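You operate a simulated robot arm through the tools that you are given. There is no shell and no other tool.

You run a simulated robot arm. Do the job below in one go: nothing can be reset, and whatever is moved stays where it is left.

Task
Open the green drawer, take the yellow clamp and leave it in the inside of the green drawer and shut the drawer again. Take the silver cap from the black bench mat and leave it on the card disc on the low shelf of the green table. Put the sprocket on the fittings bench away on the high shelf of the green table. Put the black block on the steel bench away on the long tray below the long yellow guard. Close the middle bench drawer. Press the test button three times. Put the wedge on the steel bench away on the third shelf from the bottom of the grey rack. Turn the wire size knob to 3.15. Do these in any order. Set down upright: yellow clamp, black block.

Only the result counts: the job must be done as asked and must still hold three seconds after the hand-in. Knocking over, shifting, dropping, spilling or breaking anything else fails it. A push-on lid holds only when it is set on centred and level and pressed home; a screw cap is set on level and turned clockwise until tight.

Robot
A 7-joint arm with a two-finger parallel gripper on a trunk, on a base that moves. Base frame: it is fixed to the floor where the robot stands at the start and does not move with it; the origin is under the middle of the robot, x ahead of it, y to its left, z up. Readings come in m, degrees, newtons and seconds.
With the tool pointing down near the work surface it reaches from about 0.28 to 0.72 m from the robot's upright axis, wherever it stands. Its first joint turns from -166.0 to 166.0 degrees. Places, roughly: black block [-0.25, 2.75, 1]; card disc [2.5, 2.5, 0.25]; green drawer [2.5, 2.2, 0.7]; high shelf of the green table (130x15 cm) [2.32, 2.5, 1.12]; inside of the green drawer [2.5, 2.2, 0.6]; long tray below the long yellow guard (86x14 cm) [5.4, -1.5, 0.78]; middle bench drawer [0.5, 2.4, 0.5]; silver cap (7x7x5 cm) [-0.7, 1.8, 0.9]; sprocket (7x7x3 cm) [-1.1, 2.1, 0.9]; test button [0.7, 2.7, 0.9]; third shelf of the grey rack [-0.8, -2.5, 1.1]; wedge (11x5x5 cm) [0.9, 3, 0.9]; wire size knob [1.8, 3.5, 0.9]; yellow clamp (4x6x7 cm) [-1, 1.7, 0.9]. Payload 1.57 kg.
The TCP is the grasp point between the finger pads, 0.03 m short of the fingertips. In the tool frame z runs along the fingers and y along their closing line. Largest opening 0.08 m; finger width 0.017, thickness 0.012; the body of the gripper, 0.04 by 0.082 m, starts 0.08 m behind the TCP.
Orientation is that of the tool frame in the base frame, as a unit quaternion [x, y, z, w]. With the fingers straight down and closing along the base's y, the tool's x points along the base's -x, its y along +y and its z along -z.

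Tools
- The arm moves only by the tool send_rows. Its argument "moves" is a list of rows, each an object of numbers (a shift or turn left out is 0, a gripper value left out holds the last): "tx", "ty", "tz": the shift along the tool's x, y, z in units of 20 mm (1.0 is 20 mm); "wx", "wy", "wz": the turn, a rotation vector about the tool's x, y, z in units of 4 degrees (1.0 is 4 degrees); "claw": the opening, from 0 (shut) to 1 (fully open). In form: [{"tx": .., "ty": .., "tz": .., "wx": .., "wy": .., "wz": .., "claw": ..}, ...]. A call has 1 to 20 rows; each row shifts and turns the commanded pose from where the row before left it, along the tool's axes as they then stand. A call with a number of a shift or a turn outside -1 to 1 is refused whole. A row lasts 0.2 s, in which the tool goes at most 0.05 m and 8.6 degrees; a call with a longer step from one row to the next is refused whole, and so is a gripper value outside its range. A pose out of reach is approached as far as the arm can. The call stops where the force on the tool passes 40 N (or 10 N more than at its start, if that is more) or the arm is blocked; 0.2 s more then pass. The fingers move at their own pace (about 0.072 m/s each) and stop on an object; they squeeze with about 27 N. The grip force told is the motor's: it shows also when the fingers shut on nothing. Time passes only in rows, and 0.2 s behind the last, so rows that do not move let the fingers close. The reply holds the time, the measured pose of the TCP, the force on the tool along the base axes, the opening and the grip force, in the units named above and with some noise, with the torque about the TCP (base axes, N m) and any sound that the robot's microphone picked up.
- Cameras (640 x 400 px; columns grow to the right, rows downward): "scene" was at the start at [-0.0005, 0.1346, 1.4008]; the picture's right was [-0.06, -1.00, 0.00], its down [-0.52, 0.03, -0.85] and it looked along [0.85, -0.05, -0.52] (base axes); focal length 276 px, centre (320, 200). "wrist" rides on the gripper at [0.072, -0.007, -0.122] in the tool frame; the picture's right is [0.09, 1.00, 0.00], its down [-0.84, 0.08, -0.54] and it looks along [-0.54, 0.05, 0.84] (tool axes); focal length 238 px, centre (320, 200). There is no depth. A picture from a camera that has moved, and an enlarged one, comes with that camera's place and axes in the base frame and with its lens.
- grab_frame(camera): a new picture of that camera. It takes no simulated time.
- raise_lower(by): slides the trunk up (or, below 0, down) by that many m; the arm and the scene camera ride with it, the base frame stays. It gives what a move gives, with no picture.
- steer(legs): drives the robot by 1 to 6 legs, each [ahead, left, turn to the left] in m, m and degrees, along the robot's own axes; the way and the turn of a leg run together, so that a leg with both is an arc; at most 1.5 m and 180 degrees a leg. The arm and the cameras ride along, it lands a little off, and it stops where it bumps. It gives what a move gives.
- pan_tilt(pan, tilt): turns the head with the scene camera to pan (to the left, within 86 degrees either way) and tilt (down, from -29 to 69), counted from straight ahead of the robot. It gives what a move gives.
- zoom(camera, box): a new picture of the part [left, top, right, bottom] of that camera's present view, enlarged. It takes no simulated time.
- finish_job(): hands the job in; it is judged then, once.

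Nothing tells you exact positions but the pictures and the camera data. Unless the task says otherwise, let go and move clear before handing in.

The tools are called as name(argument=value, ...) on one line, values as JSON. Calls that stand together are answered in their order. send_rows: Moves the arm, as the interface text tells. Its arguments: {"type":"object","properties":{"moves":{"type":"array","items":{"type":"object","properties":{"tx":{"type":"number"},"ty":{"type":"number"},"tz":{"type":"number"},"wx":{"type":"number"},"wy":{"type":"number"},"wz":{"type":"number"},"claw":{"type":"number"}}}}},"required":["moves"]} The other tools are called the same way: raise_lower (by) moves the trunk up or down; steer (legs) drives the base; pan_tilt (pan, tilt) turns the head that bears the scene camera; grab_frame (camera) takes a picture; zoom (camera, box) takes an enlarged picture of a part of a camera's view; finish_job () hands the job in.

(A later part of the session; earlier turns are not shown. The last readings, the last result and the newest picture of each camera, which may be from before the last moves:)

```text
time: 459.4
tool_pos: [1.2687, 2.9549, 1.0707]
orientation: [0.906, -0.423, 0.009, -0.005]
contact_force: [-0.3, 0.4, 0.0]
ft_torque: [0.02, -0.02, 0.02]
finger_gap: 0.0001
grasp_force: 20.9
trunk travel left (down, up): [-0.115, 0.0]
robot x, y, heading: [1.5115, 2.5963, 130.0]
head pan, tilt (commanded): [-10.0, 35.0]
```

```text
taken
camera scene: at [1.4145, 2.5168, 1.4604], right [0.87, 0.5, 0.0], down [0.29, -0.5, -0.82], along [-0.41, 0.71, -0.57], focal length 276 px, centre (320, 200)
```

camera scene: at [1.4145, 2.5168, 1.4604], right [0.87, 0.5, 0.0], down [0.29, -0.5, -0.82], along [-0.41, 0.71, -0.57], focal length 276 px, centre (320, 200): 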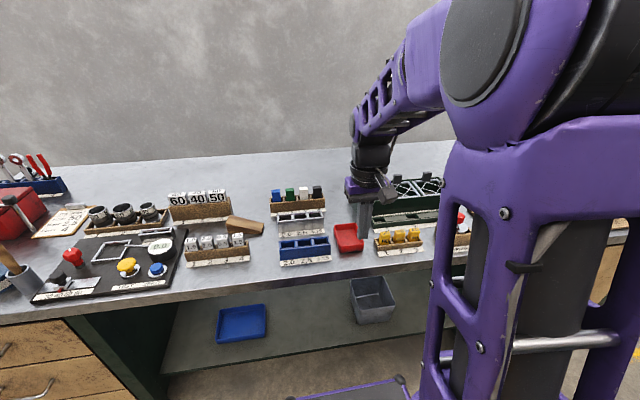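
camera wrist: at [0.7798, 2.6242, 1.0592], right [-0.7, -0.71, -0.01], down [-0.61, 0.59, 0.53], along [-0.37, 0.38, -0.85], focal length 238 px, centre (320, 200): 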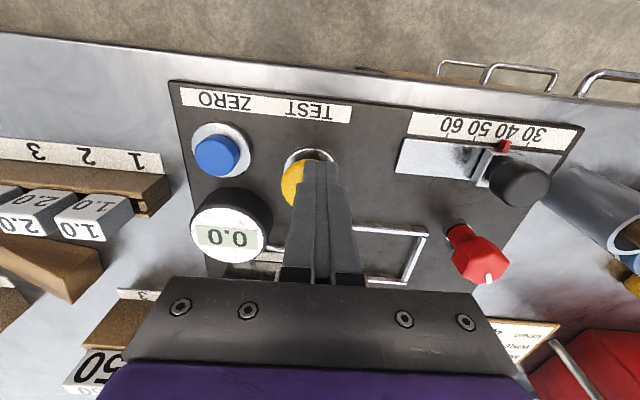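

I see the wooden wedge near the number blocks. Continuing right toward the bench's far end for the knob.

steer(legs=[[0, -0.55, 0]])

pan_tilt(pan=15, tilt=35)

grab_frame(camera="scene")

grab_frame(camera="wrist")

```text
time: 465.3
tool_pos: [1.6972, 3.3151, 1.0709]
orientation: [0.906, -0.424, 0.01, -0.004]
contact_force: [0.2, 0.3, 0.4]
ft_torque: [-0.02, 0.0, -0.04]
finger_gap: 0.0003
grasp_force: 21.0
trunk travel left (down, up): [-0.115, 0.0]
robot x, y, heading: [1.9352, 2.9561, 129.8]
head pan, tilt (commanded): [-10.0, 35.0]
```

```text
time: 466.1
tool_pos: [1.6986, 3.316, 1.0698]
orientation: [0.905, -0.424, 0.01, -0.004]
contact_force: [-0.4, 0.9, -0.8]
ft_torque: [0.0, 0.0, -0.01]
finger_gap: 0.0
grasp_force: 21.1
trunk travel left (down, up): [-0.115, 0.0]
robot x, y, heading: [1.9334, 2.9584, 130.1]
head pan, tilt (commanded): [15.0, 35.0]
```

```text
taken
camera scene: at [1.815, 2.851, 1.4604], right [0.58, 0.82, 0.0], down [0.47, -0.33, -0.82], along [-0.67, 0.47, -0.57], focal length 276 px, centre (320, 200)
```

scene: 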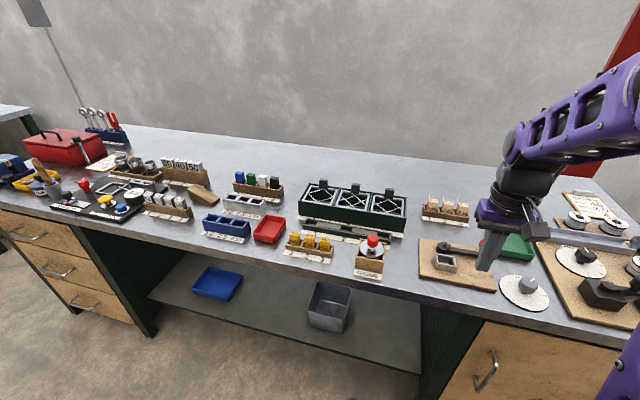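

```text
taken
camera wrist: at [1.7475, 3.2643, 1.1925], right [-0.71, -0.71, -0.01], down [-0.61, 0.59, 0.53], along [-0.37, 0.38, -0.85], focal length 238 px, centre (320, 200)
```

wrist: 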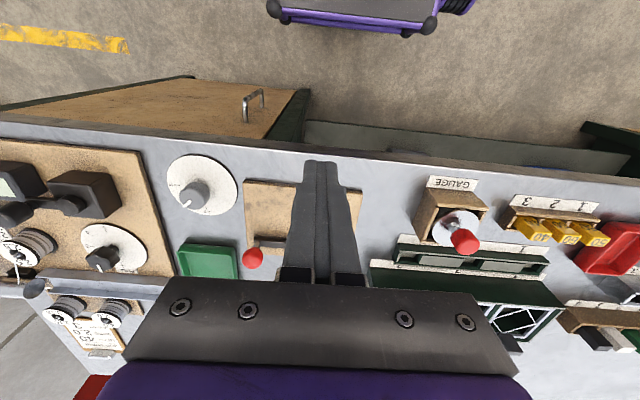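

A dial with a grey knob lies near (1.75, 3.51). I'll zoom in to read its scale.

zoom(camera="wrist", box=[140, 130, 260, 230])

zoom(camera="scene", box=[470, 250, 600, 330])

zoom(camera="wrist", box=[0, 130, 160, 290])

```text
4.00 times, centred on (200, 180) of wrist
camera zoom: at [1.7475, 3.2643, 1.1925], right [-0.71, -0.71, -0.01], down [-0.61, 0.59, 0.53], along [-0.37, 0.38, -0.85], focal length 953 px, centre (800, 280)
```

zoom: 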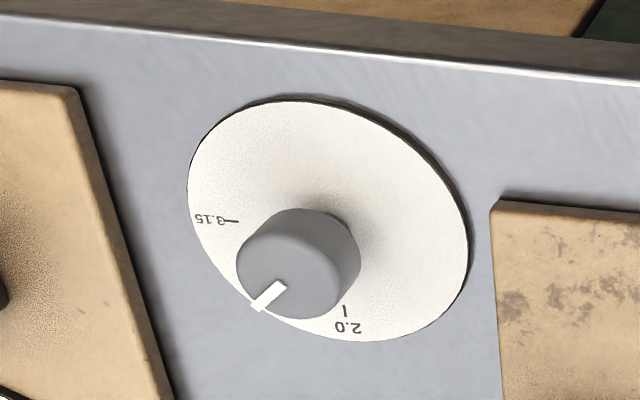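

```text
4.92 times, centred on (535, 290) of scene
camera zoom: at [1.815, 2.851, 1.4604], right [0.58, 0.82, 0.0], down [0.47, -0.33, -0.82], along [-0.67, 0.47, -0.57], focal length 1361 px, centre (-738, -243)
```

zoom: 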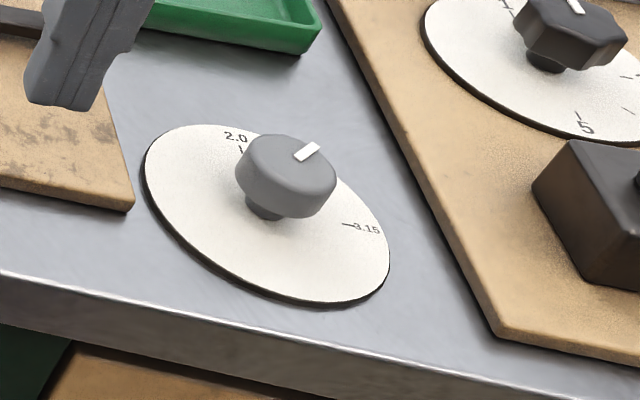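

```text
2.50 times, centred on (80, 210) of wrist
camera zoom: at [1.7475, 3.2643, 1.1925], right [-0.71, -0.71, -0.01], down [-0.61, 0.59, 0.53], along [-0.37, 0.38, -0.85], focal length 596 px, centre (920, 175)
```

zoom: 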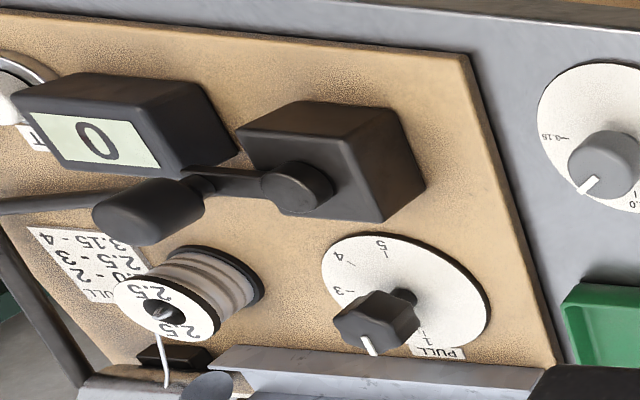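

The grey knob is the wire size knob: ticks 2.0 at 130° and 3.15 at 46° about the centre (1.7535, 3.5205), pointer at about 88° (2.5). It needs about 42° clockwise. I'll open the gripper and move over the knob.

send_rows(moves=[{"tx": -0.678, "ty": -0.962, "claw": 1}, {"tx": -0.678, "ty": -0.962}, {"tx": -0.678, "ty": -0.962}, {"tx": -0.678, "ty": -0.962}, {"tx": -0.678, "ty": -0.962}, {"tx": -0.678, "ty": -0.962}, {"tx": -0.678, "ty": -0.962}, {"tx": -0.678, "ty": -0.962}, {"tx": -0.678, "ty": -0.962}, {"wx": 0.2, "wy": -0.2}, {"tz": 1}, {"tz": 1}, {"tz": 1}, {}])

grab_frame(camera="wrist")

grab_frame(camera="scene")

```text
time: 469.1
tool_pos: [1.7548, 3.5214, 1.009]
orientation: [0.905, -0.424, 0.006, -0.013]
contact_force: [0.0, -0.1, 0.3]
ft_torque: [0.01, 0.0, 0.0]
finger_gap: 0.0801
grasp_force: 0.0
trunk travel left (down, up): [-0.115, 0.0]
robot x, y, heading: [1.9341, 2.9643, 129.8]
head pan, tilt (commanded): [15.0, 35.0]
```

```text
taken
camera wrist: at [1.8037, 3.4681, 1.1313], right [-0.71, -0.71, -0.03], down [-0.61, 0.58, 0.54], along [-0.37, 0.4, -0.84], focal length 238 px, centre (320, 200)
```

wrist: 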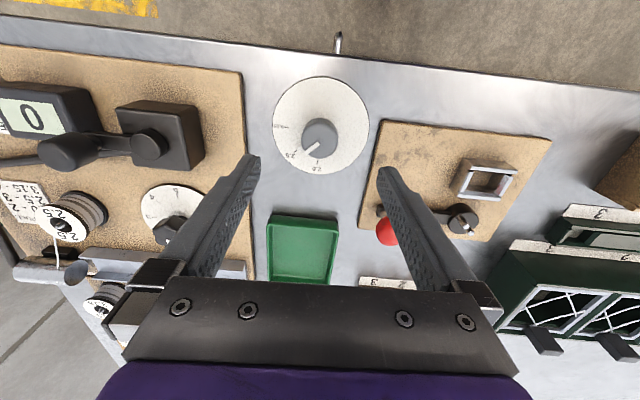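

```text
taken
camera scene: at [1.8149, 2.851, 1.4604], right [0.57, 0.82, 0.0], down [0.47, -0.33, -0.82], along [-0.67, 0.47, -0.57], focal length 276 px, centre (320, 200)
```

scene: 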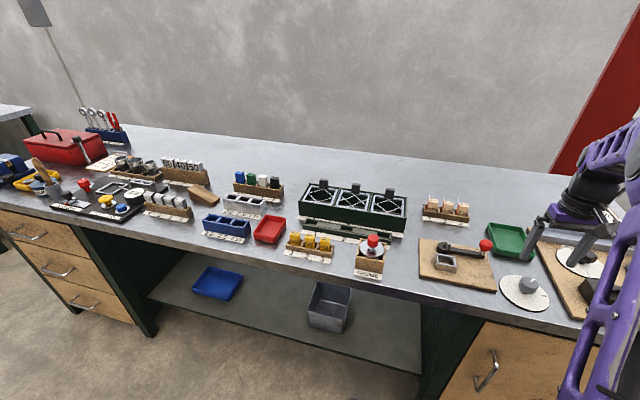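

The knob is centred under the tool. I'll zoom to verify the scale, fix the small tilt, and then descend.

zoom(camera="wrist", box=[260, 70, 380, 180])

send_rows(moves=[{"wx": -0.41}, {"tz": 1}, {"tz": 1}, {"tz": 0.8}, {"tz": 0.6}, {}])

grab_frame(camera="wrist")

```text
3.64 times, centred on (320, 125) of wrist
camera zoom: at [1.8037, 3.4681, 1.1313], right [-0.71, -0.71, -0.03], down [-0.61, 0.58, 0.54], along [-0.37, 0.4, -0.84], focal length 867 px, centre (320, 473)
```

zoom: 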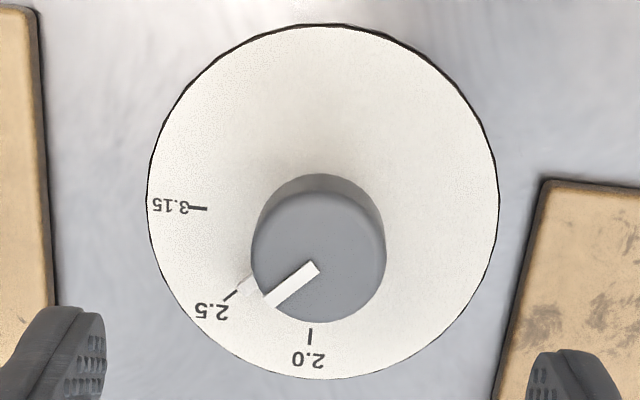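

```text
time: 470.6
tool_pos: [1.7543, 3.5209, 0.9427]
orientation: [0.906, -0.424, 0.001, -0.001]
contact_force: [-0.1, -0.2, 0.1]
ft_torque: [0.01, -0.02, 0.01]
finger_gap: 0.0802
grasp_force: 0.0
trunk travel left (down, up): [-0.115, 0.0]
robot x, y, heading: [1.9398, 2.9615, 129.9]
head pan, tilt (commanded): [15.0, 35.0]
```

```text
taken
camera wrist: at [1.8063, 3.4696, 1.0631], right [-0.71, -0.71, 0.0], down [-0.6, 0.59, 0.54], along [-0.38, 0.38, -0.84], focal length 238 px, centre (320, 200)
```

wrist: 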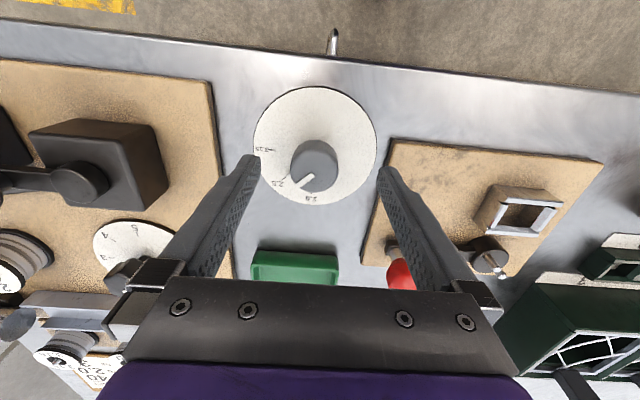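

The scale reads 2.0, 2.5, 3.15, with the pointer at 2.5. I'll shift 5 mm, descend around the knob and close.

send_rows(moves=[{"ty": -0.27}, {"tz": 0.5}, {"tz": 0.5}, {"tz": 0.4}, {"tz": 0.2}, {}])

grab_frame(camera="wrist")

send_rows(moves=[{"claw": 0}, {"claw": 0}, {"claw": 0}, {"claw": 0}])

grab_frame(camera="wrist")

```text
time: 471.9
tool_pos: [1.7582, 3.5247, 0.9097]
orientation: [0.906, -0.424, 0.001, -0.001]
contact_force: [0.4, 0.0, 0.2]
ft_torque: [0.0, 0.01, 0.02]
finger_gap: 0.08
grasp_force: 0.2
trunk travel left (down, up): [-0.115, 0.0]
robot x, y, heading: [1.9417, 2.9591, 129.8]
head pan, tilt (commanded): [15.0, 35.0]
```

```text
taken
camera wrist: at [1.8103, 3.4734, 1.0323], right [-0.71, -0.71, 0.0], down [-0.6, 0.59, 0.54], along [-0.38, 0.38, -0.84], focal length 238 px, centre (320, 200)
```

wrist: 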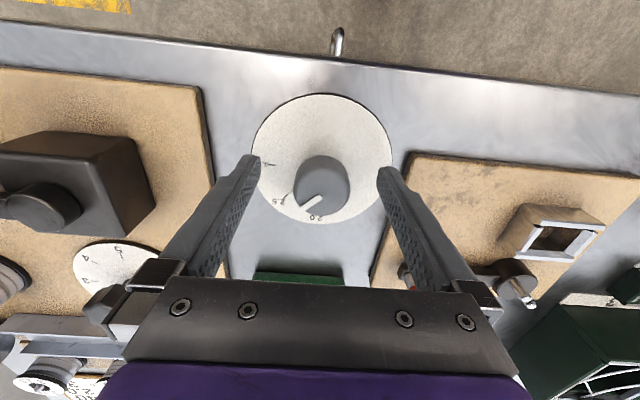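

```text
time: 472.9
tool_pos: [1.7568, 3.5237, 0.9117]
orientation: [0.906, -0.423, 0.0, 0.0]
contact_force: [-6.4, -7.0, -0.1]
ft_torque: [-0.45, 0.27, 0.08]
finger_gap: 0.0373
grasp_force: 43.5
trunk travel left (down, up): [-0.115, 0.0]
robot x, y, heading: [1.9362, 2.9608, 130.0]
head pan, tilt (commanded): [15.0, 35.0]
```

```text
taken
camera wrist: at [1.8089, 3.4725, 1.0324], right [-0.7, -0.71, 0.0], down [-0.6, 0.59, 0.54], along [-0.38, 0.38, -0.84], focal length 238 px, centre (320, 200)
```

wrist: 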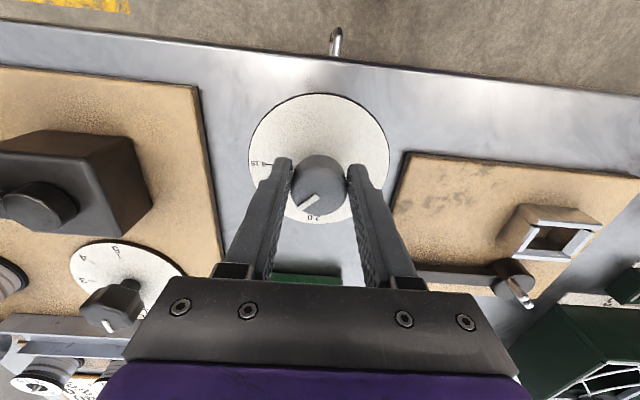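

The knob is gripped (37 mm). I'll relieve the side load and turn 20° clockwise first, then check.

send_rows(moves=[{"ty": 0.12}, {"wz": 0.5}, {"wz": 0.5}, {"wz": 0.5}, {"wz": 0.5}, {"wz": 0.5}, {"wz": 0.5}, {"wz": 0.5}, {"wz": 0.5}, {"wz": 0.5}, {"wz": 0.5}, {}])

zoom(camera="wrist", box=[230, 80, 410, 230])

```text
time: 475.6
tool_pos: [1.7536, 3.5227, 0.9113]
orientation: [0.819, -0.573, 0.0, 0.0]
contact_force: [-14.5, -11.8, -1.0]
ft_torque: [-0.43, 0.52, 0.14]
finger_gap: 0.037
grasp_force: 43.1
trunk travel left (down, up): [-0.115, 0.0]
robot x, y, heading: [1.9358, 2.9585, 129.9]
head pan, tilt (commanded): [15.0, 35.0]
```

```text
2.67 times, centred on (320, 155) of wrist
camera zoom: at [1.7858, 3.4565, 1.0324], right [-0.91, -0.42, 0.0], down [-0.36, 0.76, 0.54], along [-0.23, 0.49, -0.84], focal length 636 px, centre (320, 320)
```

zoom: 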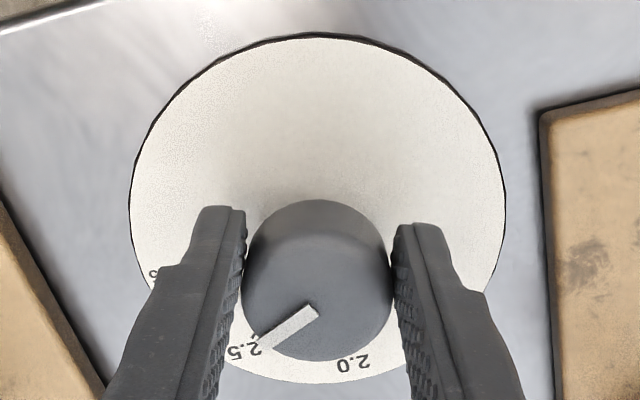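

The knob is turning with the gripper (pointer now between 2.5 and 3.15). I'll ease the side load the other way and turn another 20°.

send_rows(moves=[{"ty": -0.2}, {}])

send_rows(moves=[{"wz": 0.5}, {"wz": 0.5}, {"wz": 0.5}, {"wz": 0.5}, {"wz": 0.5}, {"wz": 0.5}, {"wz": 0.5}, {"wz": 0.5}, {"wz": 0.5}, {"wz": 0.5}, {}])

zoom(camera="wrist", box=[230, 80, 410, 230])

```text
time: 476.1
tool_pos: [1.7539, 3.5226, 0.9116]
orientation: [0.82, -0.573, -0.001, 0.0]
contact_force: [-25.1, -14.4, 0.1]
ft_torque: [-0.81, 0.24, 0.22]
finger_gap: 0.0373
grasp_force: 43.3
trunk travel left (down, up): [-0.115, 0.0]
robot x, y, heading: [1.9348, 2.9614, 129.9]
head pan, tilt (commanded): [15.0, 35.0]
```

```text
time: 478.6
tool_pos: [1.7523, 3.5222, 0.9114]
orientation: [0.708, -0.706, -0.001, 0.001]
contact_force: [-31.8, -16.4, -1.1]
ft_torque: [-0.71, 0.72, 0.25]
finger_gap: 0.0372
grasp_force: 44.3
trunk travel left (down, up): [-0.115, 0.0]
robot x, y, heading: [1.9388, 2.9601, 130.1]
head pan, tilt (commanded): [15.0, 35.0]
```

```text
2.67 times, centred on (320, 155) of wrist
camera zoom: at [1.7602, 3.4497, 1.0324], right [-1.0, -0.09, 0.01], down [-0.08, 0.84, 0.54], along [-0.06, 0.54, -0.84], focal length 636 px, centre (320, 320)
```

zoom: 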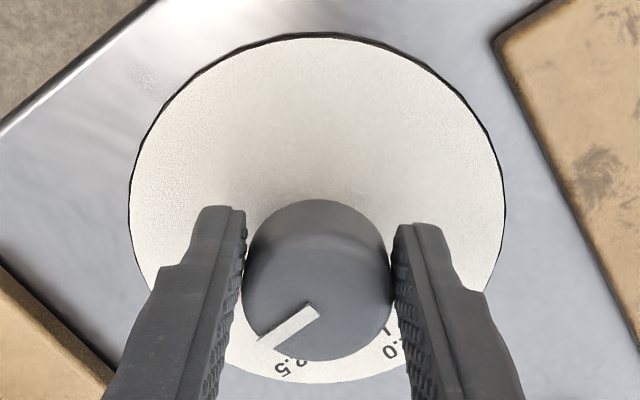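

The pointer is now near 47° and the 3.15 tick is at about 44–45°. I'll relieve the side force along its direction and turn the last 3°.

send_rows(moves=[{"ty": 0.2}, {"ty": 0.18}, {"wz": 0.4}, {"wz": 0.4}, {}])

zoom(camera="wrist", box=[230, 80, 410, 230])

```text
time: 479.8
tool_pos: [1.7498, 3.5227, 0.9107]
orientation: [-0.687, 0.727, -0.002, 0.0]
contact_force: [-10.6, -30.2, -3.4]
ft_torque: [-0.11, 0.4, 0.05]
finger_gap: 0.037
grasp_force: 43.6
trunk travel left (down, up): [-0.115, 0.0]
robot x, y, heading: [1.9376, 2.9605, 129.9]
head pan, tilt (commanded): [15.0, 35.0]
```

```text
2.67 times, centred on (320, 155) of wrist
camera zoom: at [1.7541, 3.4499, 1.0327], right [-1.0, -0.03, 0.0], down [-0.03, 0.84, 0.54], along [-0.02, 0.54, -0.84], focal length 636 px, centre (320, 320)
```

zoom: 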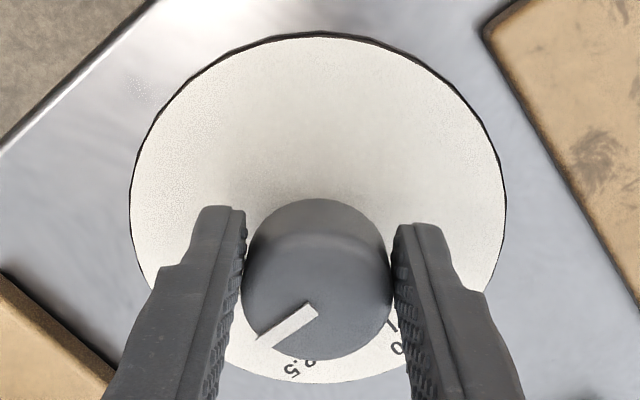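

Turned 43° in total. I'll release the knob, rise and check the pointer.

send_rows(moves=[{"claw": 1}, {"claw": 1}, {"claw": 1}, {"tz": -0.6}, {"tz": -1}, {"tz": -1}, {"tz": -1}, {}])

grab_frame(camera="wrist")

zoom(camera="wrist", box=[250, 70, 390, 190])

zoom(camera="scene", box=[470, 250, 600, 330])

```text
time: 481.6
tool_pos: [1.7519, 3.5248, 0.9852]
orientation: [-0.686, 0.727, 0.0, 0.0]
contact_force: [0.5, 0.2, -0.5]
ft_torque: [-0.02, -0.01, -0.02]
finger_gap: 0.08
grasp_force: 0.1
trunk travel left (down, up): [-0.115, 0.0]
robot x, y, heading: [1.939, 2.959, 129.8]
head pan, tilt (commanded): [15.0, 35.0]
```

```text
taken
camera wrist: at [1.7562, 3.4515, 1.1052], right [-1.0, -0.03, 0.0], down [-0.03, 0.84, 0.54], along [-0.02, 0.54, -0.84], focal length 238 px, centre (320, 200)
```

wrist: 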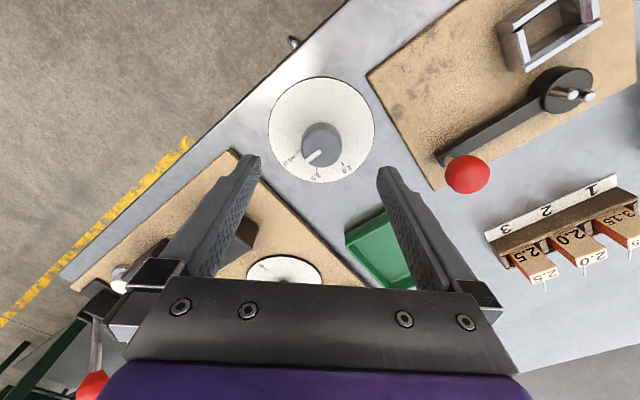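

```text
3.33 times, centred on (320, 130) of wrist
camera zoom: at [1.7562, 3.4515, 1.1052], right [-1.0, -0.03, 0.0], down [-0.03, 0.84, 0.54], along [-0.02, 0.54, -0.84], focal length 794 px, centre (320, 433)
```

zoom: 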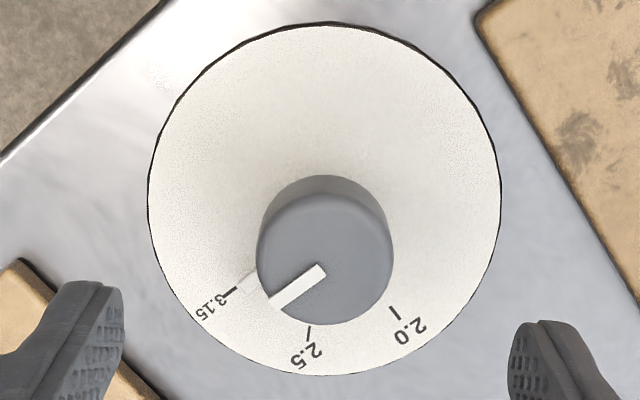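

```text
4.92 times, centred on (535, 290) of scene
camera zoom: at [1.815, 2.8509, 1.4604], right [0.57, 0.82, 0.0], down [0.47, -0.33, -0.82], along [-0.67, 0.47, -0.57], focal length 1361 px, centre (-738, -243)
```

zoom: 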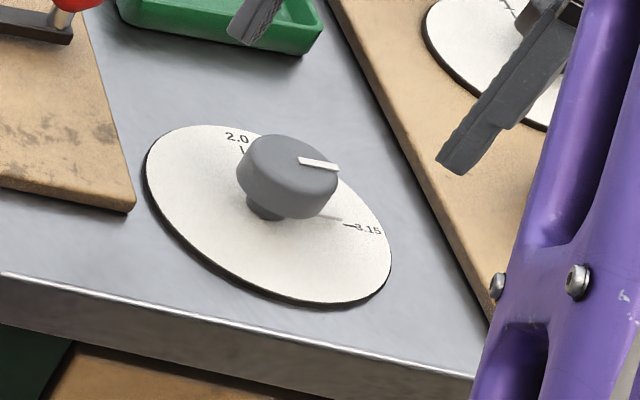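

The knob points at 3.15. Now I'll retract over the aisle, turn the tool back, and sidestep left toward the wedge.

send_rows(moves=[{"tz": -0.9}, {"tz": -0.9}, {"tx": 0.733, "ty": -0.679, "tz": -0.3}, {"tx": 0.733, "ty": -0.679, "tz": -0.3}, {"tx": 0.733, "ty": -0.679, "tz": -0.3}, {"tx": 0.733, "ty": -0.679}, {"tx": 0.733, "ty": -0.679}, {"tx": 0.733, "ty": -0.679}, {"tx": 0.733, "ty": -0.679}, {"tx": 0.733, "ty": -0.679}, {"tx": 0.733, "ty": -0.679}, {"wz": -1}, {"wz": -1}, {"wz": -1}, {"wz": -1}, {"wz": -1}, {"wz": -1}, {"wz": -1}, {"wz": -1}, {"wz": -1}])

steer(legs=[[0, 0.62, 0.2]])

pan_tilt(pan=15, tilt=40)

grab_frame(camera="scene")

grab_frame(camera="wrist")

```text
time: 485.8
tool_pos: [1.8663, 3.3864, 1.0375]
orientation: [0.877, -0.48, 0.002, -0.001]
contact_force: [-0.4, -0.1, 0.7]
ft_torque: [0.0, -0.04, 0.02]
finger_gap: 0.0802
grasp_force: 0.0
trunk travel left (down, up): [-0.115, 0.0]
robot x, y, heading: [1.9349, 2.9615, 130.0]
head pan, tilt (commanded): [15.0, 35.0]
```

```text
time: 492.3
tool_pos: [1.3856, 2.9828, 1.0374]
orientation: [0.876, -0.482, 0.0, -0.001]
contact_force: [-0.2, 0.6, 0.4]
ft_torque: [0.02, 0.0, -0.01]
finger_gap: 0.0802
grasp_force: 0.0
trunk travel left (down, up): [-0.115, 0.0]
robot x, y, heading: [1.4515, 2.5601, 129.5]
head pan, tilt (commanded): [15.0, 35.0]
```

```text
time: 492.9
tool_pos: [1.3857, 2.9831, 1.0375]
orientation: [0.876, -0.482, 0.001, -0.001]
contact_force: [0.2, 0.2, -0.4]
ft_torque: [-0.02, 0.01, -0.01]
finger_gap: 0.0801
grasp_force: 0.0
trunk travel left (down, up): [-0.115, 0.0]
robot x, y, heading: [1.4545, 2.5555, 129.6]
head pan, tilt (commanded): [15.0, 40.0]
```

```text
taken
camera scene: at [1.3329, 2.4479, 1.4528], right [0.58, 0.81, 0.0], down [0.52, -0.37, -0.77], along [-0.62, 0.44, -0.64], focal length 276 px, centre (320, 200)
```

scene: 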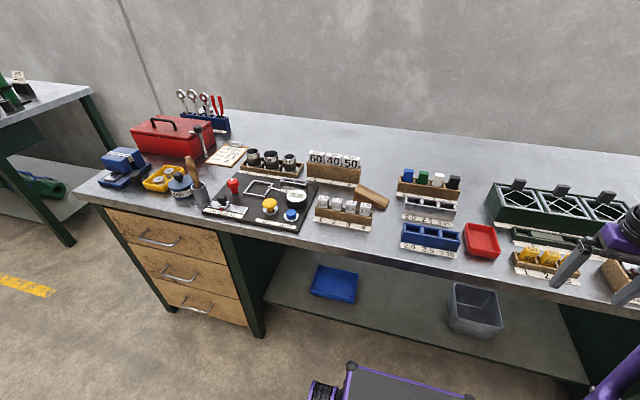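

```text
taken
camera wrist: at [1.4302, 2.9259, 1.1584], right [-0.79, -0.61, 0.0], down [-0.51, 0.67, 0.54], along [-0.33, 0.43, -0.84], focal length 238 px, centre (320, 200)
```

wrist: 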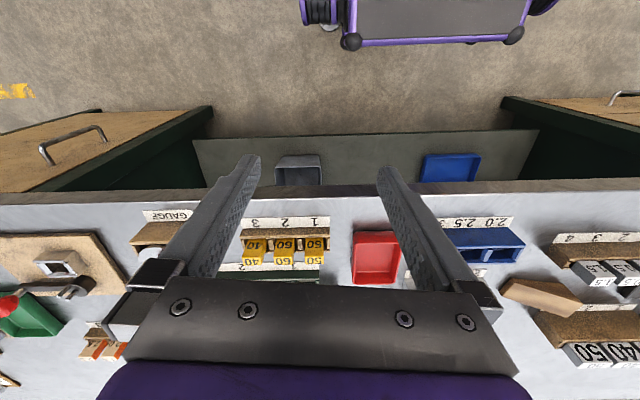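

The wooden wedge is in view behind the small number blocks. I'll zoom in on it.

zoom(camera="scene", box=[300, 140, 420, 240])

zoom(camera="wrist", box=[480, 240, 640, 360])

```text
4.00 times, centred on (360, 190) of scene
camera zoom: at [1.3329, 2.4479, 1.4528], right [0.58, 0.81, 0.0], down [0.52, -0.37, -0.77], along [-0.62, 0.44, -0.64], focal length 1106 px, centre (160, 240)
```

zoom: 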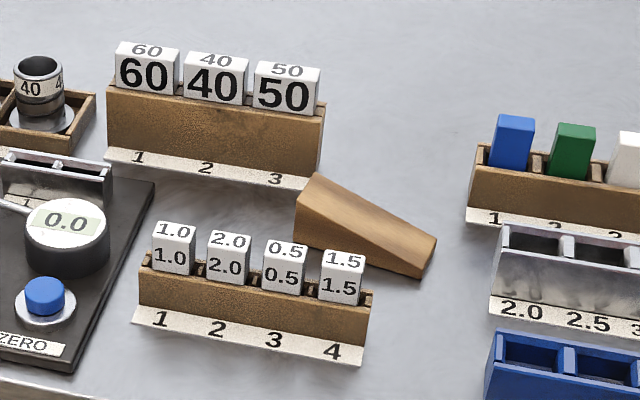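

```text
3.33 times, centred on (560, 300) of wrist
camera zoom: at [1.4302, 2.9259, 1.1584], right [-0.79, -0.61, 0.0], down [-0.51, 0.67, 0.54], along [-0.33, 0.43, -0.84], focal length 794 px, centre (-480, -133)
```

zoom: 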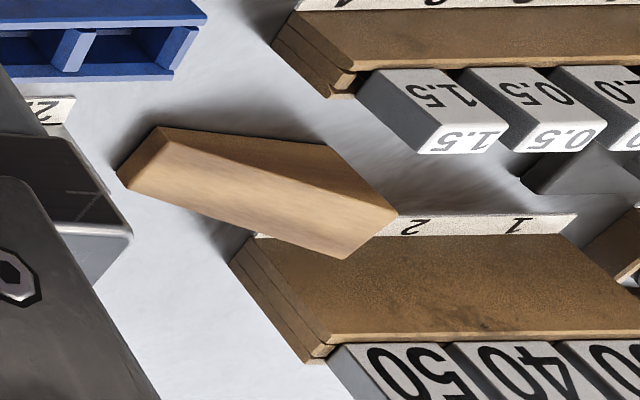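

The wedge lies with its long axis at about 29°, thick end by the "60 40 50" block; its middle is free on both sides. I'll reposition the base, then bring the tool above it turned so the fingers close across its width.

steer(legs=[[0.05, 0.12, 0]])

send_rows(moves=[{"wz": -1, "claw": 0.82}, {"wz": -1}, {"wz": -1}, {"wz": -1}, {"wz": -1}, {"wz": -1}, {"wz": -1}, {"wz": -1}, {"wz": -1}, {"wz": -1}, {"wz": -1}, {"wz": -1}, {"wz": -1}, {"wz": -1}, {"wz": -1}, {"wz": -1}, {"wz": -1}, {"wz": -1}, {"wz": -1}, {"wz": -1}])

```text
time: 494.7
tool_pos: [1.2591, 2.9442, 1.0374]
orientation: [0.876, -0.482, 0.0, 0.0]
contact_force: [-0.1, 0.0, -1.1]
ft_torque: [0.01, 0.06, -0.03]
finger_gap: 0.0802
grasp_force: 0.0
trunk travel left (down, up): [-0.115, 0.0]
robot x, y, heading: [1.3281, 2.5152, 129.7]
head pan, tilt (commanded): [15.0, 40.0]
```

```text
time: 498.9
tool_pos: [1.261, 2.9445, 1.0376]
orientation: [0.981, 0.194, 0.001, 0.0]
contact_force: [0.6, 0.2, 1.0]
ft_torque: [0.02, 0.03, 0.02]
finger_gap: 0.0657
grasp_force: 0.1
trunk travel left (down, up): [-0.115, 0.0]
robot x, y, heading: [1.3295, 2.5173, 129.4]
head pan, tilt (commanded): [15.0, 40.0]
```

send_rows(moves=[{"wz": -0.825}, {"wz": -0.825}, {"tx": -0.82, "ty": -0.605}, {"tx": -0.82, "ty": -0.605}, {"tx": -0.82, "ty": -0.605}, {"tx": -0.82, "ty": -0.605}, {"tx": -0.82, "ty": -0.605}, {"tx": -0.82, "ty": -0.605}, {"tx": -0.82, "ty": -0.605}, {"tx": -0.82, "ty": -0.605}, {"tx": -0.82, "ty": -0.605}, {"tx": -0.82, "ty": -0.605}, {"tx": -0.82, "ty": -0.605}, {"tx": -0.82, "ty": -0.605}, {"tx": -0.82, "ty": -0.605}, {"tx": -0.82, "ty": -0.605}, {"tx": -0.82, "ty": -0.605}, {"tx": -0.82, "ty": -0.605}])

grab_frame(camera="wrist")

grab_frame(camera="scene")

```text
time: 502.7
tool_pos: [0.935, 2.9851, 1.0378]
orientation: [0.968, 0.251, 0.001, 0.0]
contact_force: [-0.3, -0.2, -0.6]
ft_torque: [0.0, -0.01, 0.06]
finger_gap: 0.0655
grasp_force: 0.0
trunk travel left (down, up): [-0.115, 0.0]
robot x, y, heading: [1.3281, 2.5172, 129.9]
head pan, tilt (commanded): [15.0, 40.0]
```

```text
taken
camera wrist: at [0.9961, 3.0263, 1.1594], right [0.56, -0.83, 0.0], down [-0.7, -0.47, 0.54], along [-0.45, -0.3, -0.84], focal length 238 px, centre (320, 200)
```

wrist: 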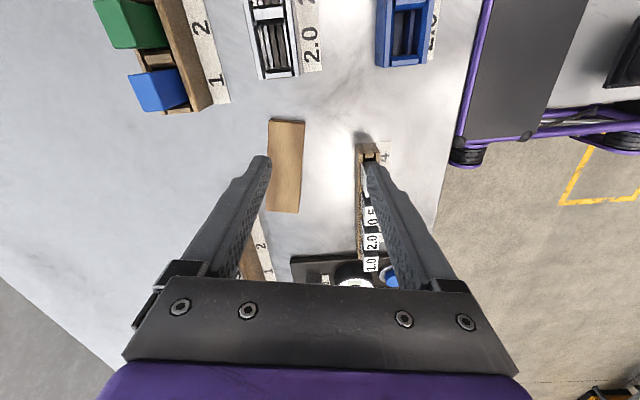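

```text
taken
camera scene: at [1.2086, 2.4086, 1.4528], right [0.58, 0.82, 0.0], down [0.52, -0.37, -0.77], along [-0.62, 0.44, -0.64], focal length 276 px, centre (320, 200)
```

scene: 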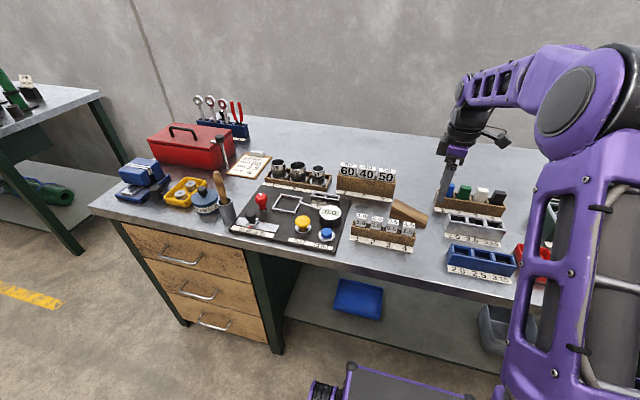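

The wedge is aligned with the tool (28°), centre near (0.869, 2.993). I'll centre over it and descend partway.

send_rows(moves=[{"tx": -0.875, "ty": -0.657}, {"tx": -0.875, "ty": -0.657}, {"tx": -0.875, "ty": -0.657}, {"tz": 1}, {"tz": 1}, {"tz": 1}, {"tz": 0.8}, {}])

grab_frame(camera="wrist")

zoom(camera="scene", box=[310, 120, 470, 270])

```text
time: 504.5
tool_pos: [0.873, 2.9953, 0.9606]
orientation: [0.968, 0.251, 0.001, -0.001]
contact_force: [-0.4, 0.0, 0.4]
ft_torque: [-0.01, -0.01, 0.01]
finger_gap: 0.0653
grasp_force: 0.0
trunk travel left (down, up): [-0.115, 0.0]
robot x, y, heading: [1.3272, 2.5173, 129.5]
head pan, tilt (commanded): [15.0, 40.0]
```

```text
taken
camera wrist: at [0.9334, 3.0358, 1.0821], right [0.56, -0.83, 0.0], down [-0.7, -0.47, 0.54], along [-0.45, -0.3, -0.84], focal length 238 px, centre (320, 200)
```

wrist: 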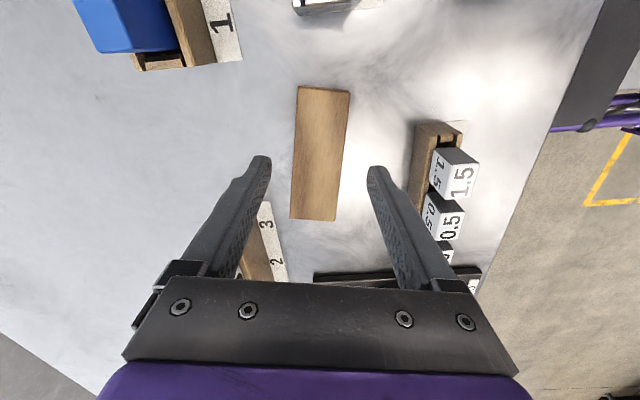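

```text
2.67 times, centred on (390, 195) of scene
camera zoom: at [1.2085, 2.4087, 1.4528], right [0.58, 0.82, 0.0], down [0.52, -0.37, -0.77], along [-0.62, 0.44, -0.64], focal length 737 px, centre (133, 213)
```

zoom: 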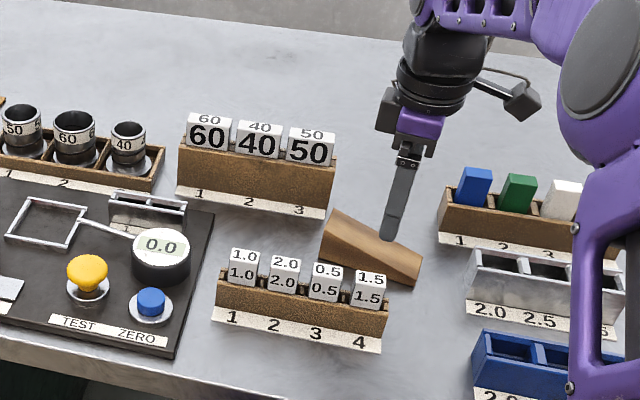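

The wedge is centred between the fingers. I'll descend to grip height and close.

send_rows(moves=[{"ty": -0.15, "tz": 0.4}, {"tz": 0.7}, {"tz": 0.7}, {"tz": 0.7}, {"tz": 0.5}, {"tz": 0.3}, {}])

grab_frame(camera="wrist")

zoom(camera="scene", box=[310, 120, 470, 270])

```text
time: 506.1
tool_pos: [0.8708, 2.9985, 0.8951]
orientation: [0.968, 0.251, 0.001, 0.0]
contact_force: [0.5, -0.5, -0.1]
ft_torque: [-0.05, -0.03, 0.02]
finger_gap: 0.0657
grasp_force: 0.0
trunk travel left (down, up): [-0.115, 0.0]
robot x, y, heading: [1.3279, 2.5183, 129.8]
head pan, tilt (commanded): [15.0, 40.0]
```

```text
taken
camera wrist: at [0.9318, 3.0385, 1.0163], right [0.56, -0.83, 0.0], down [-0.7, -0.47, 0.54], along [-0.45, -0.3, -0.84], focal length 238 px, centre (320, 200)
```

wrist: 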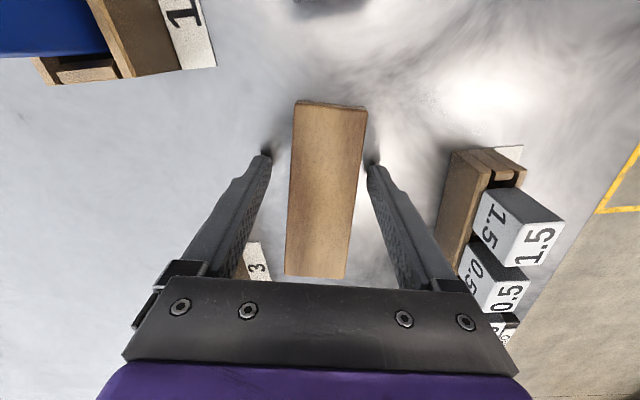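

```text
2.67 times, centred on (390, 195) of scene
camera zoom: at [1.2086, 2.4087, 1.4528], right [0.58, 0.82, 0.0], down [0.52, -0.37, -0.77], along [-0.62, 0.44, -0.64], focal length 737 px, centre (133, 213)
```

zoom: 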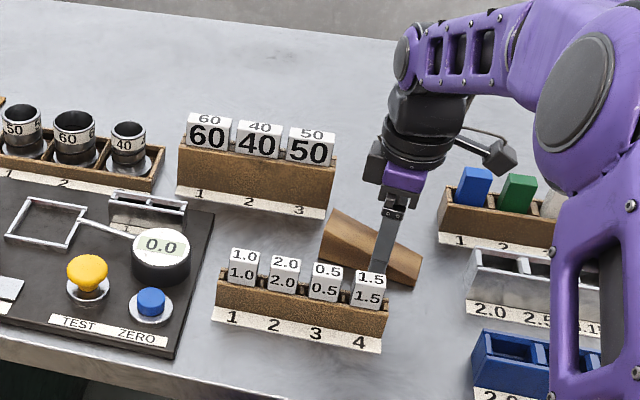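

Closing on the wedge and lifting slightly to check.

send_rows(moves=[{"claw": 0}, {"claw": 0}, {"claw": 0}, {"claw": 0}, {"claw": 0}, {"tz": -0.15}, {"tz": -0.2}, {"tz": -0.3}, {}])

grab_frame(camera="wrist")

```text
time: 508.1
tool_pos: [0.8707, 2.9978, 0.9089]
orientation: [0.968, 0.25, 0.001, 0.001]
contact_force: [0.0, -0.3, -0.2]
ft_torque: [0.03, -0.02, 0.04]
finger_gap: 0.0435
grasp_force: 27.0
trunk travel left (down, up): [-0.115, 0.0]
robot x, y, heading: [1.3271, 2.5191, 129.7]
head pan, tilt (commanded): [15.0, 40.0]
```

```text
taken
camera wrist: at [0.9316, 3.0392, 1.0299], right [0.56, -0.83, 0.0], down [-0.7, -0.47, 0.54], along [-0.45, -0.3, -0.84], focal length 238 px, centre (320, 200)
```

wrist: 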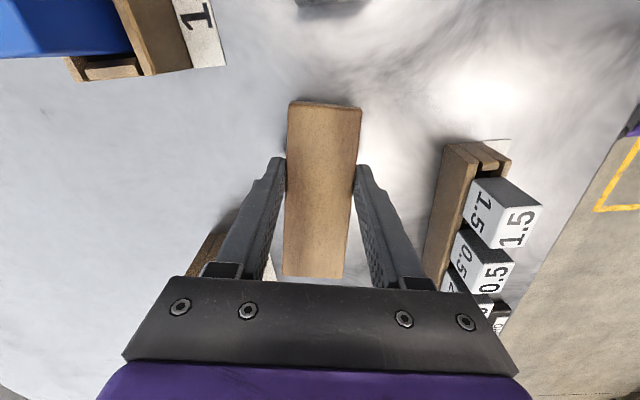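

The wedge is held (43.5 mm). I'll lift it well clear and pull back toward me.

send_rows(moves=[{"tz": -0.5}, {"tz": -0.8}, {"tz": -0.8}, {"tz": -0.8}, {"tz": -0.8}, {"tz": -0.8}, {"tz": -0.8}, {"tz": -0.8}, {"tz": -0.8}, {"tz": -0.5}, {"tx": 0.186, "ty": 0.98}, {"tx": 0.186, "ty": 0.98}, {"tx": 0.186, "ty": 0.98}, {"tx": 0.186, "ty": 0.98}, {"tx": 0.186, "ty": 0.98}, {"tx": 0.186, "ty": 0.98}, {"tx": 0.186, "ty": 0.98}, {"tx": 0.186, "ty": 0.98}, {"tx": 0.186, "ty": 0.98}, {"tx": 0.186, "ty": 0.98}])

grab_frame(camera="wrist")

zoom(camera="scene", box=[230, 120, 550, 320])

```text
time: 512.3
tool_pos: [0.9985, 2.844, 1.0553]
orientation: [0.968, 0.25, 0.001, 0.0]
contact_force: [0.1, 0.8, -0.7]
ft_torque: [0.01, -0.03, 0.02]
finger_gap: 0.0435
grasp_force: 26.8
trunk travel left (down, up): [-0.115, 0.0]
robot x, y, heading: [1.3296, 2.5183, 129.6]
head pan, tilt (commanded): [15.0, 40.0]
```

```text
taken
camera wrist: at [1.0602, 2.8841, 1.177], right [0.56, -0.83, 0.0], down [-0.69, -0.47, 0.54], along [-0.45, -0.3, -0.84], focal length 238 px, centre (320, 200)
```

wrist: 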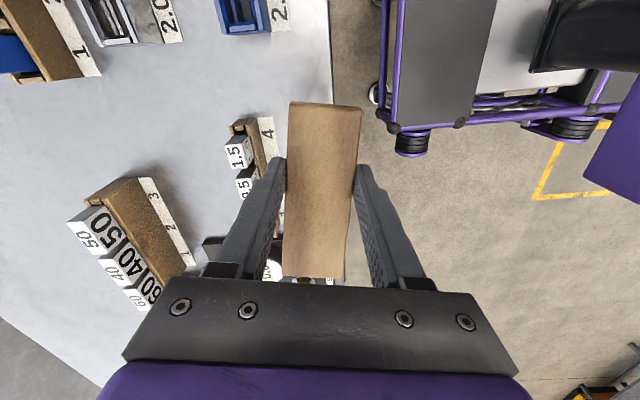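

```text
2.00 times, centred on (390, 220) of scene
camera zoom: at [1.2085, 2.4087, 1.4528], right [0.58, 0.82, 0.0], down [0.52, -0.37, -0.77], along [-0.62, 0.44, -0.64], focal length 553 px, centre (180, 160)
```

zoom: 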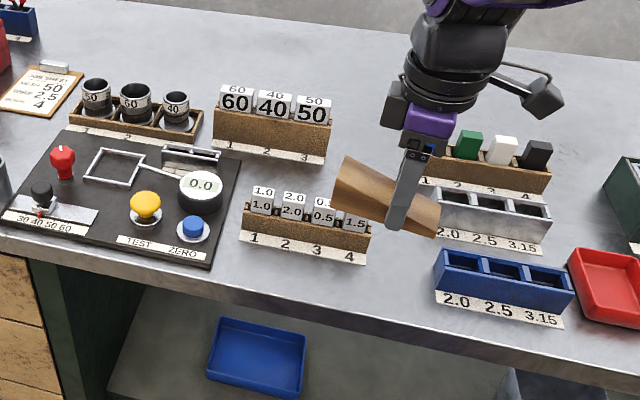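

The wedge is in hand. I'll retract the arm further, leave the aisle to the left, and go to the open floor, then turn toward the grey rack.

send_rows(moves=[{"tx": 0.186, "ty": 0.98}, {"tx": 0.186, "ty": 0.98}, {"tx": 0.186, "ty": 0.98}, {"tx": 0.186, "ty": 0.98}])

steer(legs=[[-0.08, 0, 0], [0, 1.2, 0], [-0.5, 0.7, 0], [-0.5, 0.7, 0]])

steer(legs=[[0, 0, 90], [0, 0, 90]])

pan_tilt(pan=10, tilt=20)

grab_frame(camera="scene")

```text
time: 513.3
tool_pos: [1.0493, 2.7808, 1.0552]
orientation: [0.968, 0.251, 0.002, 0.001]
contact_force: [-0.1, -0.2, -0.5]
ft_torque: [-0.01, -0.01, 0.01]
finger_gap: 0.0435
grasp_force: 26.9
trunk travel left (down, up): [-0.115, 0.0]
robot x, y, heading: [1.3266, 2.518, 129.6]
head pan, tilt (commanded): [15.0, 40.0]
```

```text
time: 539.5
tool_pos: [-0.3084, 0.2915, 1.0564]
orientation: [0.971, 0.24, 0.001, -0.001]
contact_force: [0.9, 0.1, -0.7]
ft_torque: [0.0, -0.03, 0.01]
finger_gap: 0.0433
grasp_force: 26.3
trunk travel left (down, up): [-0.115, 0.0]
robot x, y, heading: [-0.0334, 0.0271, 128.2]
head pan, tilt (commanded): [15.0, 40.0]
```

```text
time: 547.9
tool_pos: [0.2486, -0.2359, 1.0573]
orientation: [-0.256, 0.967, 0.0, 0.0]
contact_force: [-0.8, 0.1, -0.9]
ft_torque: [0.0, 0.02, -0.02]
finger_gap: 0.0431
grasp_force: 27.4
trunk travel left (down, up): [-0.115, 0.0]
robot x, y, heading: [-0.033, 0.0217, -49.5]
head pan, tilt (commanded): [15.0, 40.0]
```

```text
time: 548.7
tool_pos: [0.2487, -0.2367, 1.0565]
orientation: [-0.255, 0.967, 0.0, -0.002]
contact_force: [-0.5, 0.2, -1.2]
ft_torque: [-0.01, 0.0, -0.02]
finger_gap: 0.0429
grasp_force: 27.1
trunk travel left (down, up): [-0.115, 0.0]
robot x, y, heading: [-0.0365, 0.026, -49.7]
head pan, tilt (commanded): [10.0, 20.0]
```

```text
taken
camera scene: at [0.0851, 0.1225, 1.4841], right [-0.64, -0.77, 0.0], down [-0.26, 0.22, -0.94], along [0.72, -0.6, -0.34], focal length 276 px, centre (320, 200)
```

scene: 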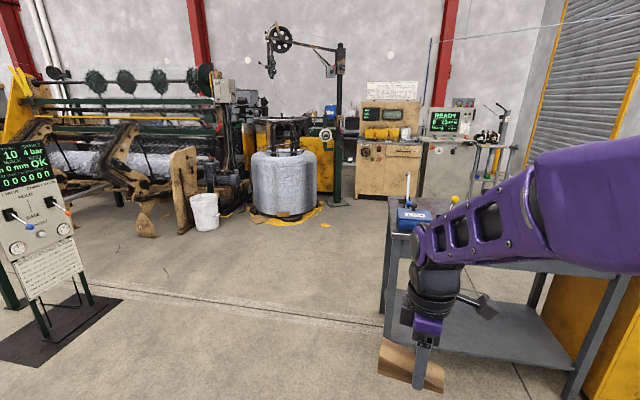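

I'm near the start point facing the grey table. I'll look to the right for the rack.

pan_tilt(pan=-55, tilt=20)

grab_frame(camera="scene")

pan_tilt(pan=-85, tilt=20)

grab_frame(camera="scene")

```text
time: 550.1
tool_pos: [0.249, -0.237, 1.0561]
orientation: [-0.256, 0.967, 0.0, 0.0]
contact_force: [-0.3, -0.4, -0.3]
ft_torque: [-0.02, 0.02, -0.01]
finger_gap: 0.043
grasp_force: 27.0
trunk travel left (down, up): [-0.115, 0.0]
robot x, y, heading: [-0.0334, 0.023, -49.8]
head pan, tilt (commanded): [-55.0, 20.0]
```

```text
taken
camera scene: at [-0.01, 0.0917, 1.4842], right [-0.97, 0.25, 0.0], down [0.09, 0.33, -0.94], along [-0.24, -0.91, -0.34], focal length 276 px, centre (320, 200)
```

scene: 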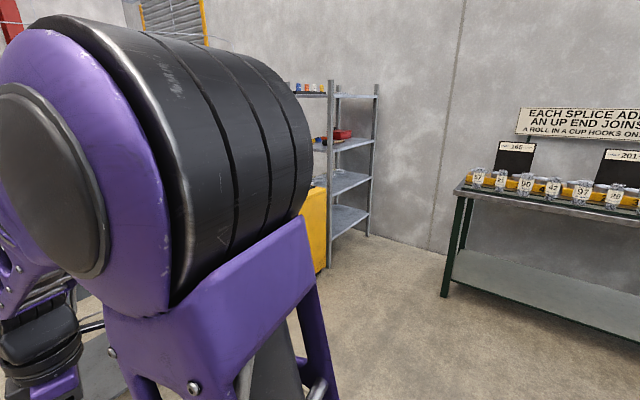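

```text
time: 551.0
tool_pos: [0.2481, -0.2367, 1.0568]
orientation: [-0.256, 0.967, 0.0, 0.0]
contact_force: [0.2, 0.6, -1.9]
ft_torque: [-0.02, 0.02, 0.01]
finger_gap: 0.0434
grasp_force: 27.1
trunk travel left (down, up): [-0.115, 0.0]
robot x, y, heading: [-0.0388, 0.021, -49.8]
head pan, tilt (commanded): [-85.0, 20.0]
```

```text
taken
camera scene: at [-0.052, 0.1155, 1.4842], right [-0.71, 0.7, 0.0], down [0.24, 0.24, -0.94], along [-0.66, -0.67, -0.34], focal length 276 px, centre (320, 200)
```

scene: 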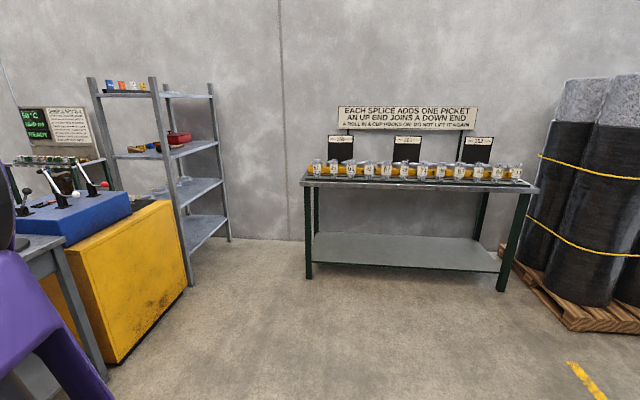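

The grey rack is visible: its front posts stand near (-0.65, -2.06) and (-1.27, -2.57). I'll zoom in on its third shelf.

zoom(camera="scene", box=[80, 60, 260, 260])

zoom(camera="scene", box=[100, 110, 240, 180])

```text
2.00 times, centred on (170, 160) of scene
camera zoom: at [-0.052, 0.1155, 1.4842], right [-0.71, 0.7, 0.0], down [0.24, 0.24, -0.94], along [-0.66, -0.67, -0.34], focal length 553 px, centre (620, 280)
```

zoom: 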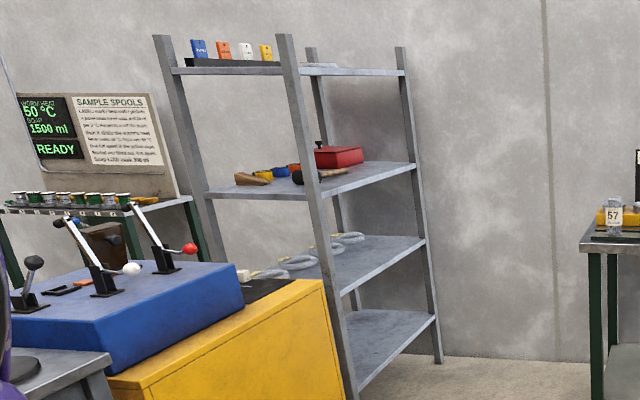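

```text
4.57 times, centred on (170, 145) of scene
camera zoom: at [-0.052, 0.1155, 1.4842], right [-0.71, 0.7, 0.0], down [0.24, 0.24, -0.94], along [-0.66, -0.67, -0.34], focal length 1264 px, centre (1006, 451)
```

zoom: 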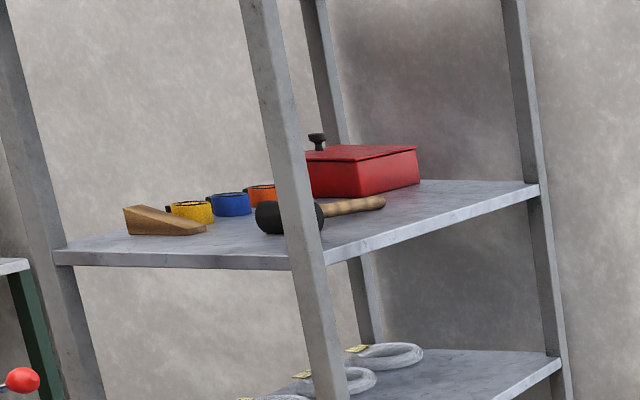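

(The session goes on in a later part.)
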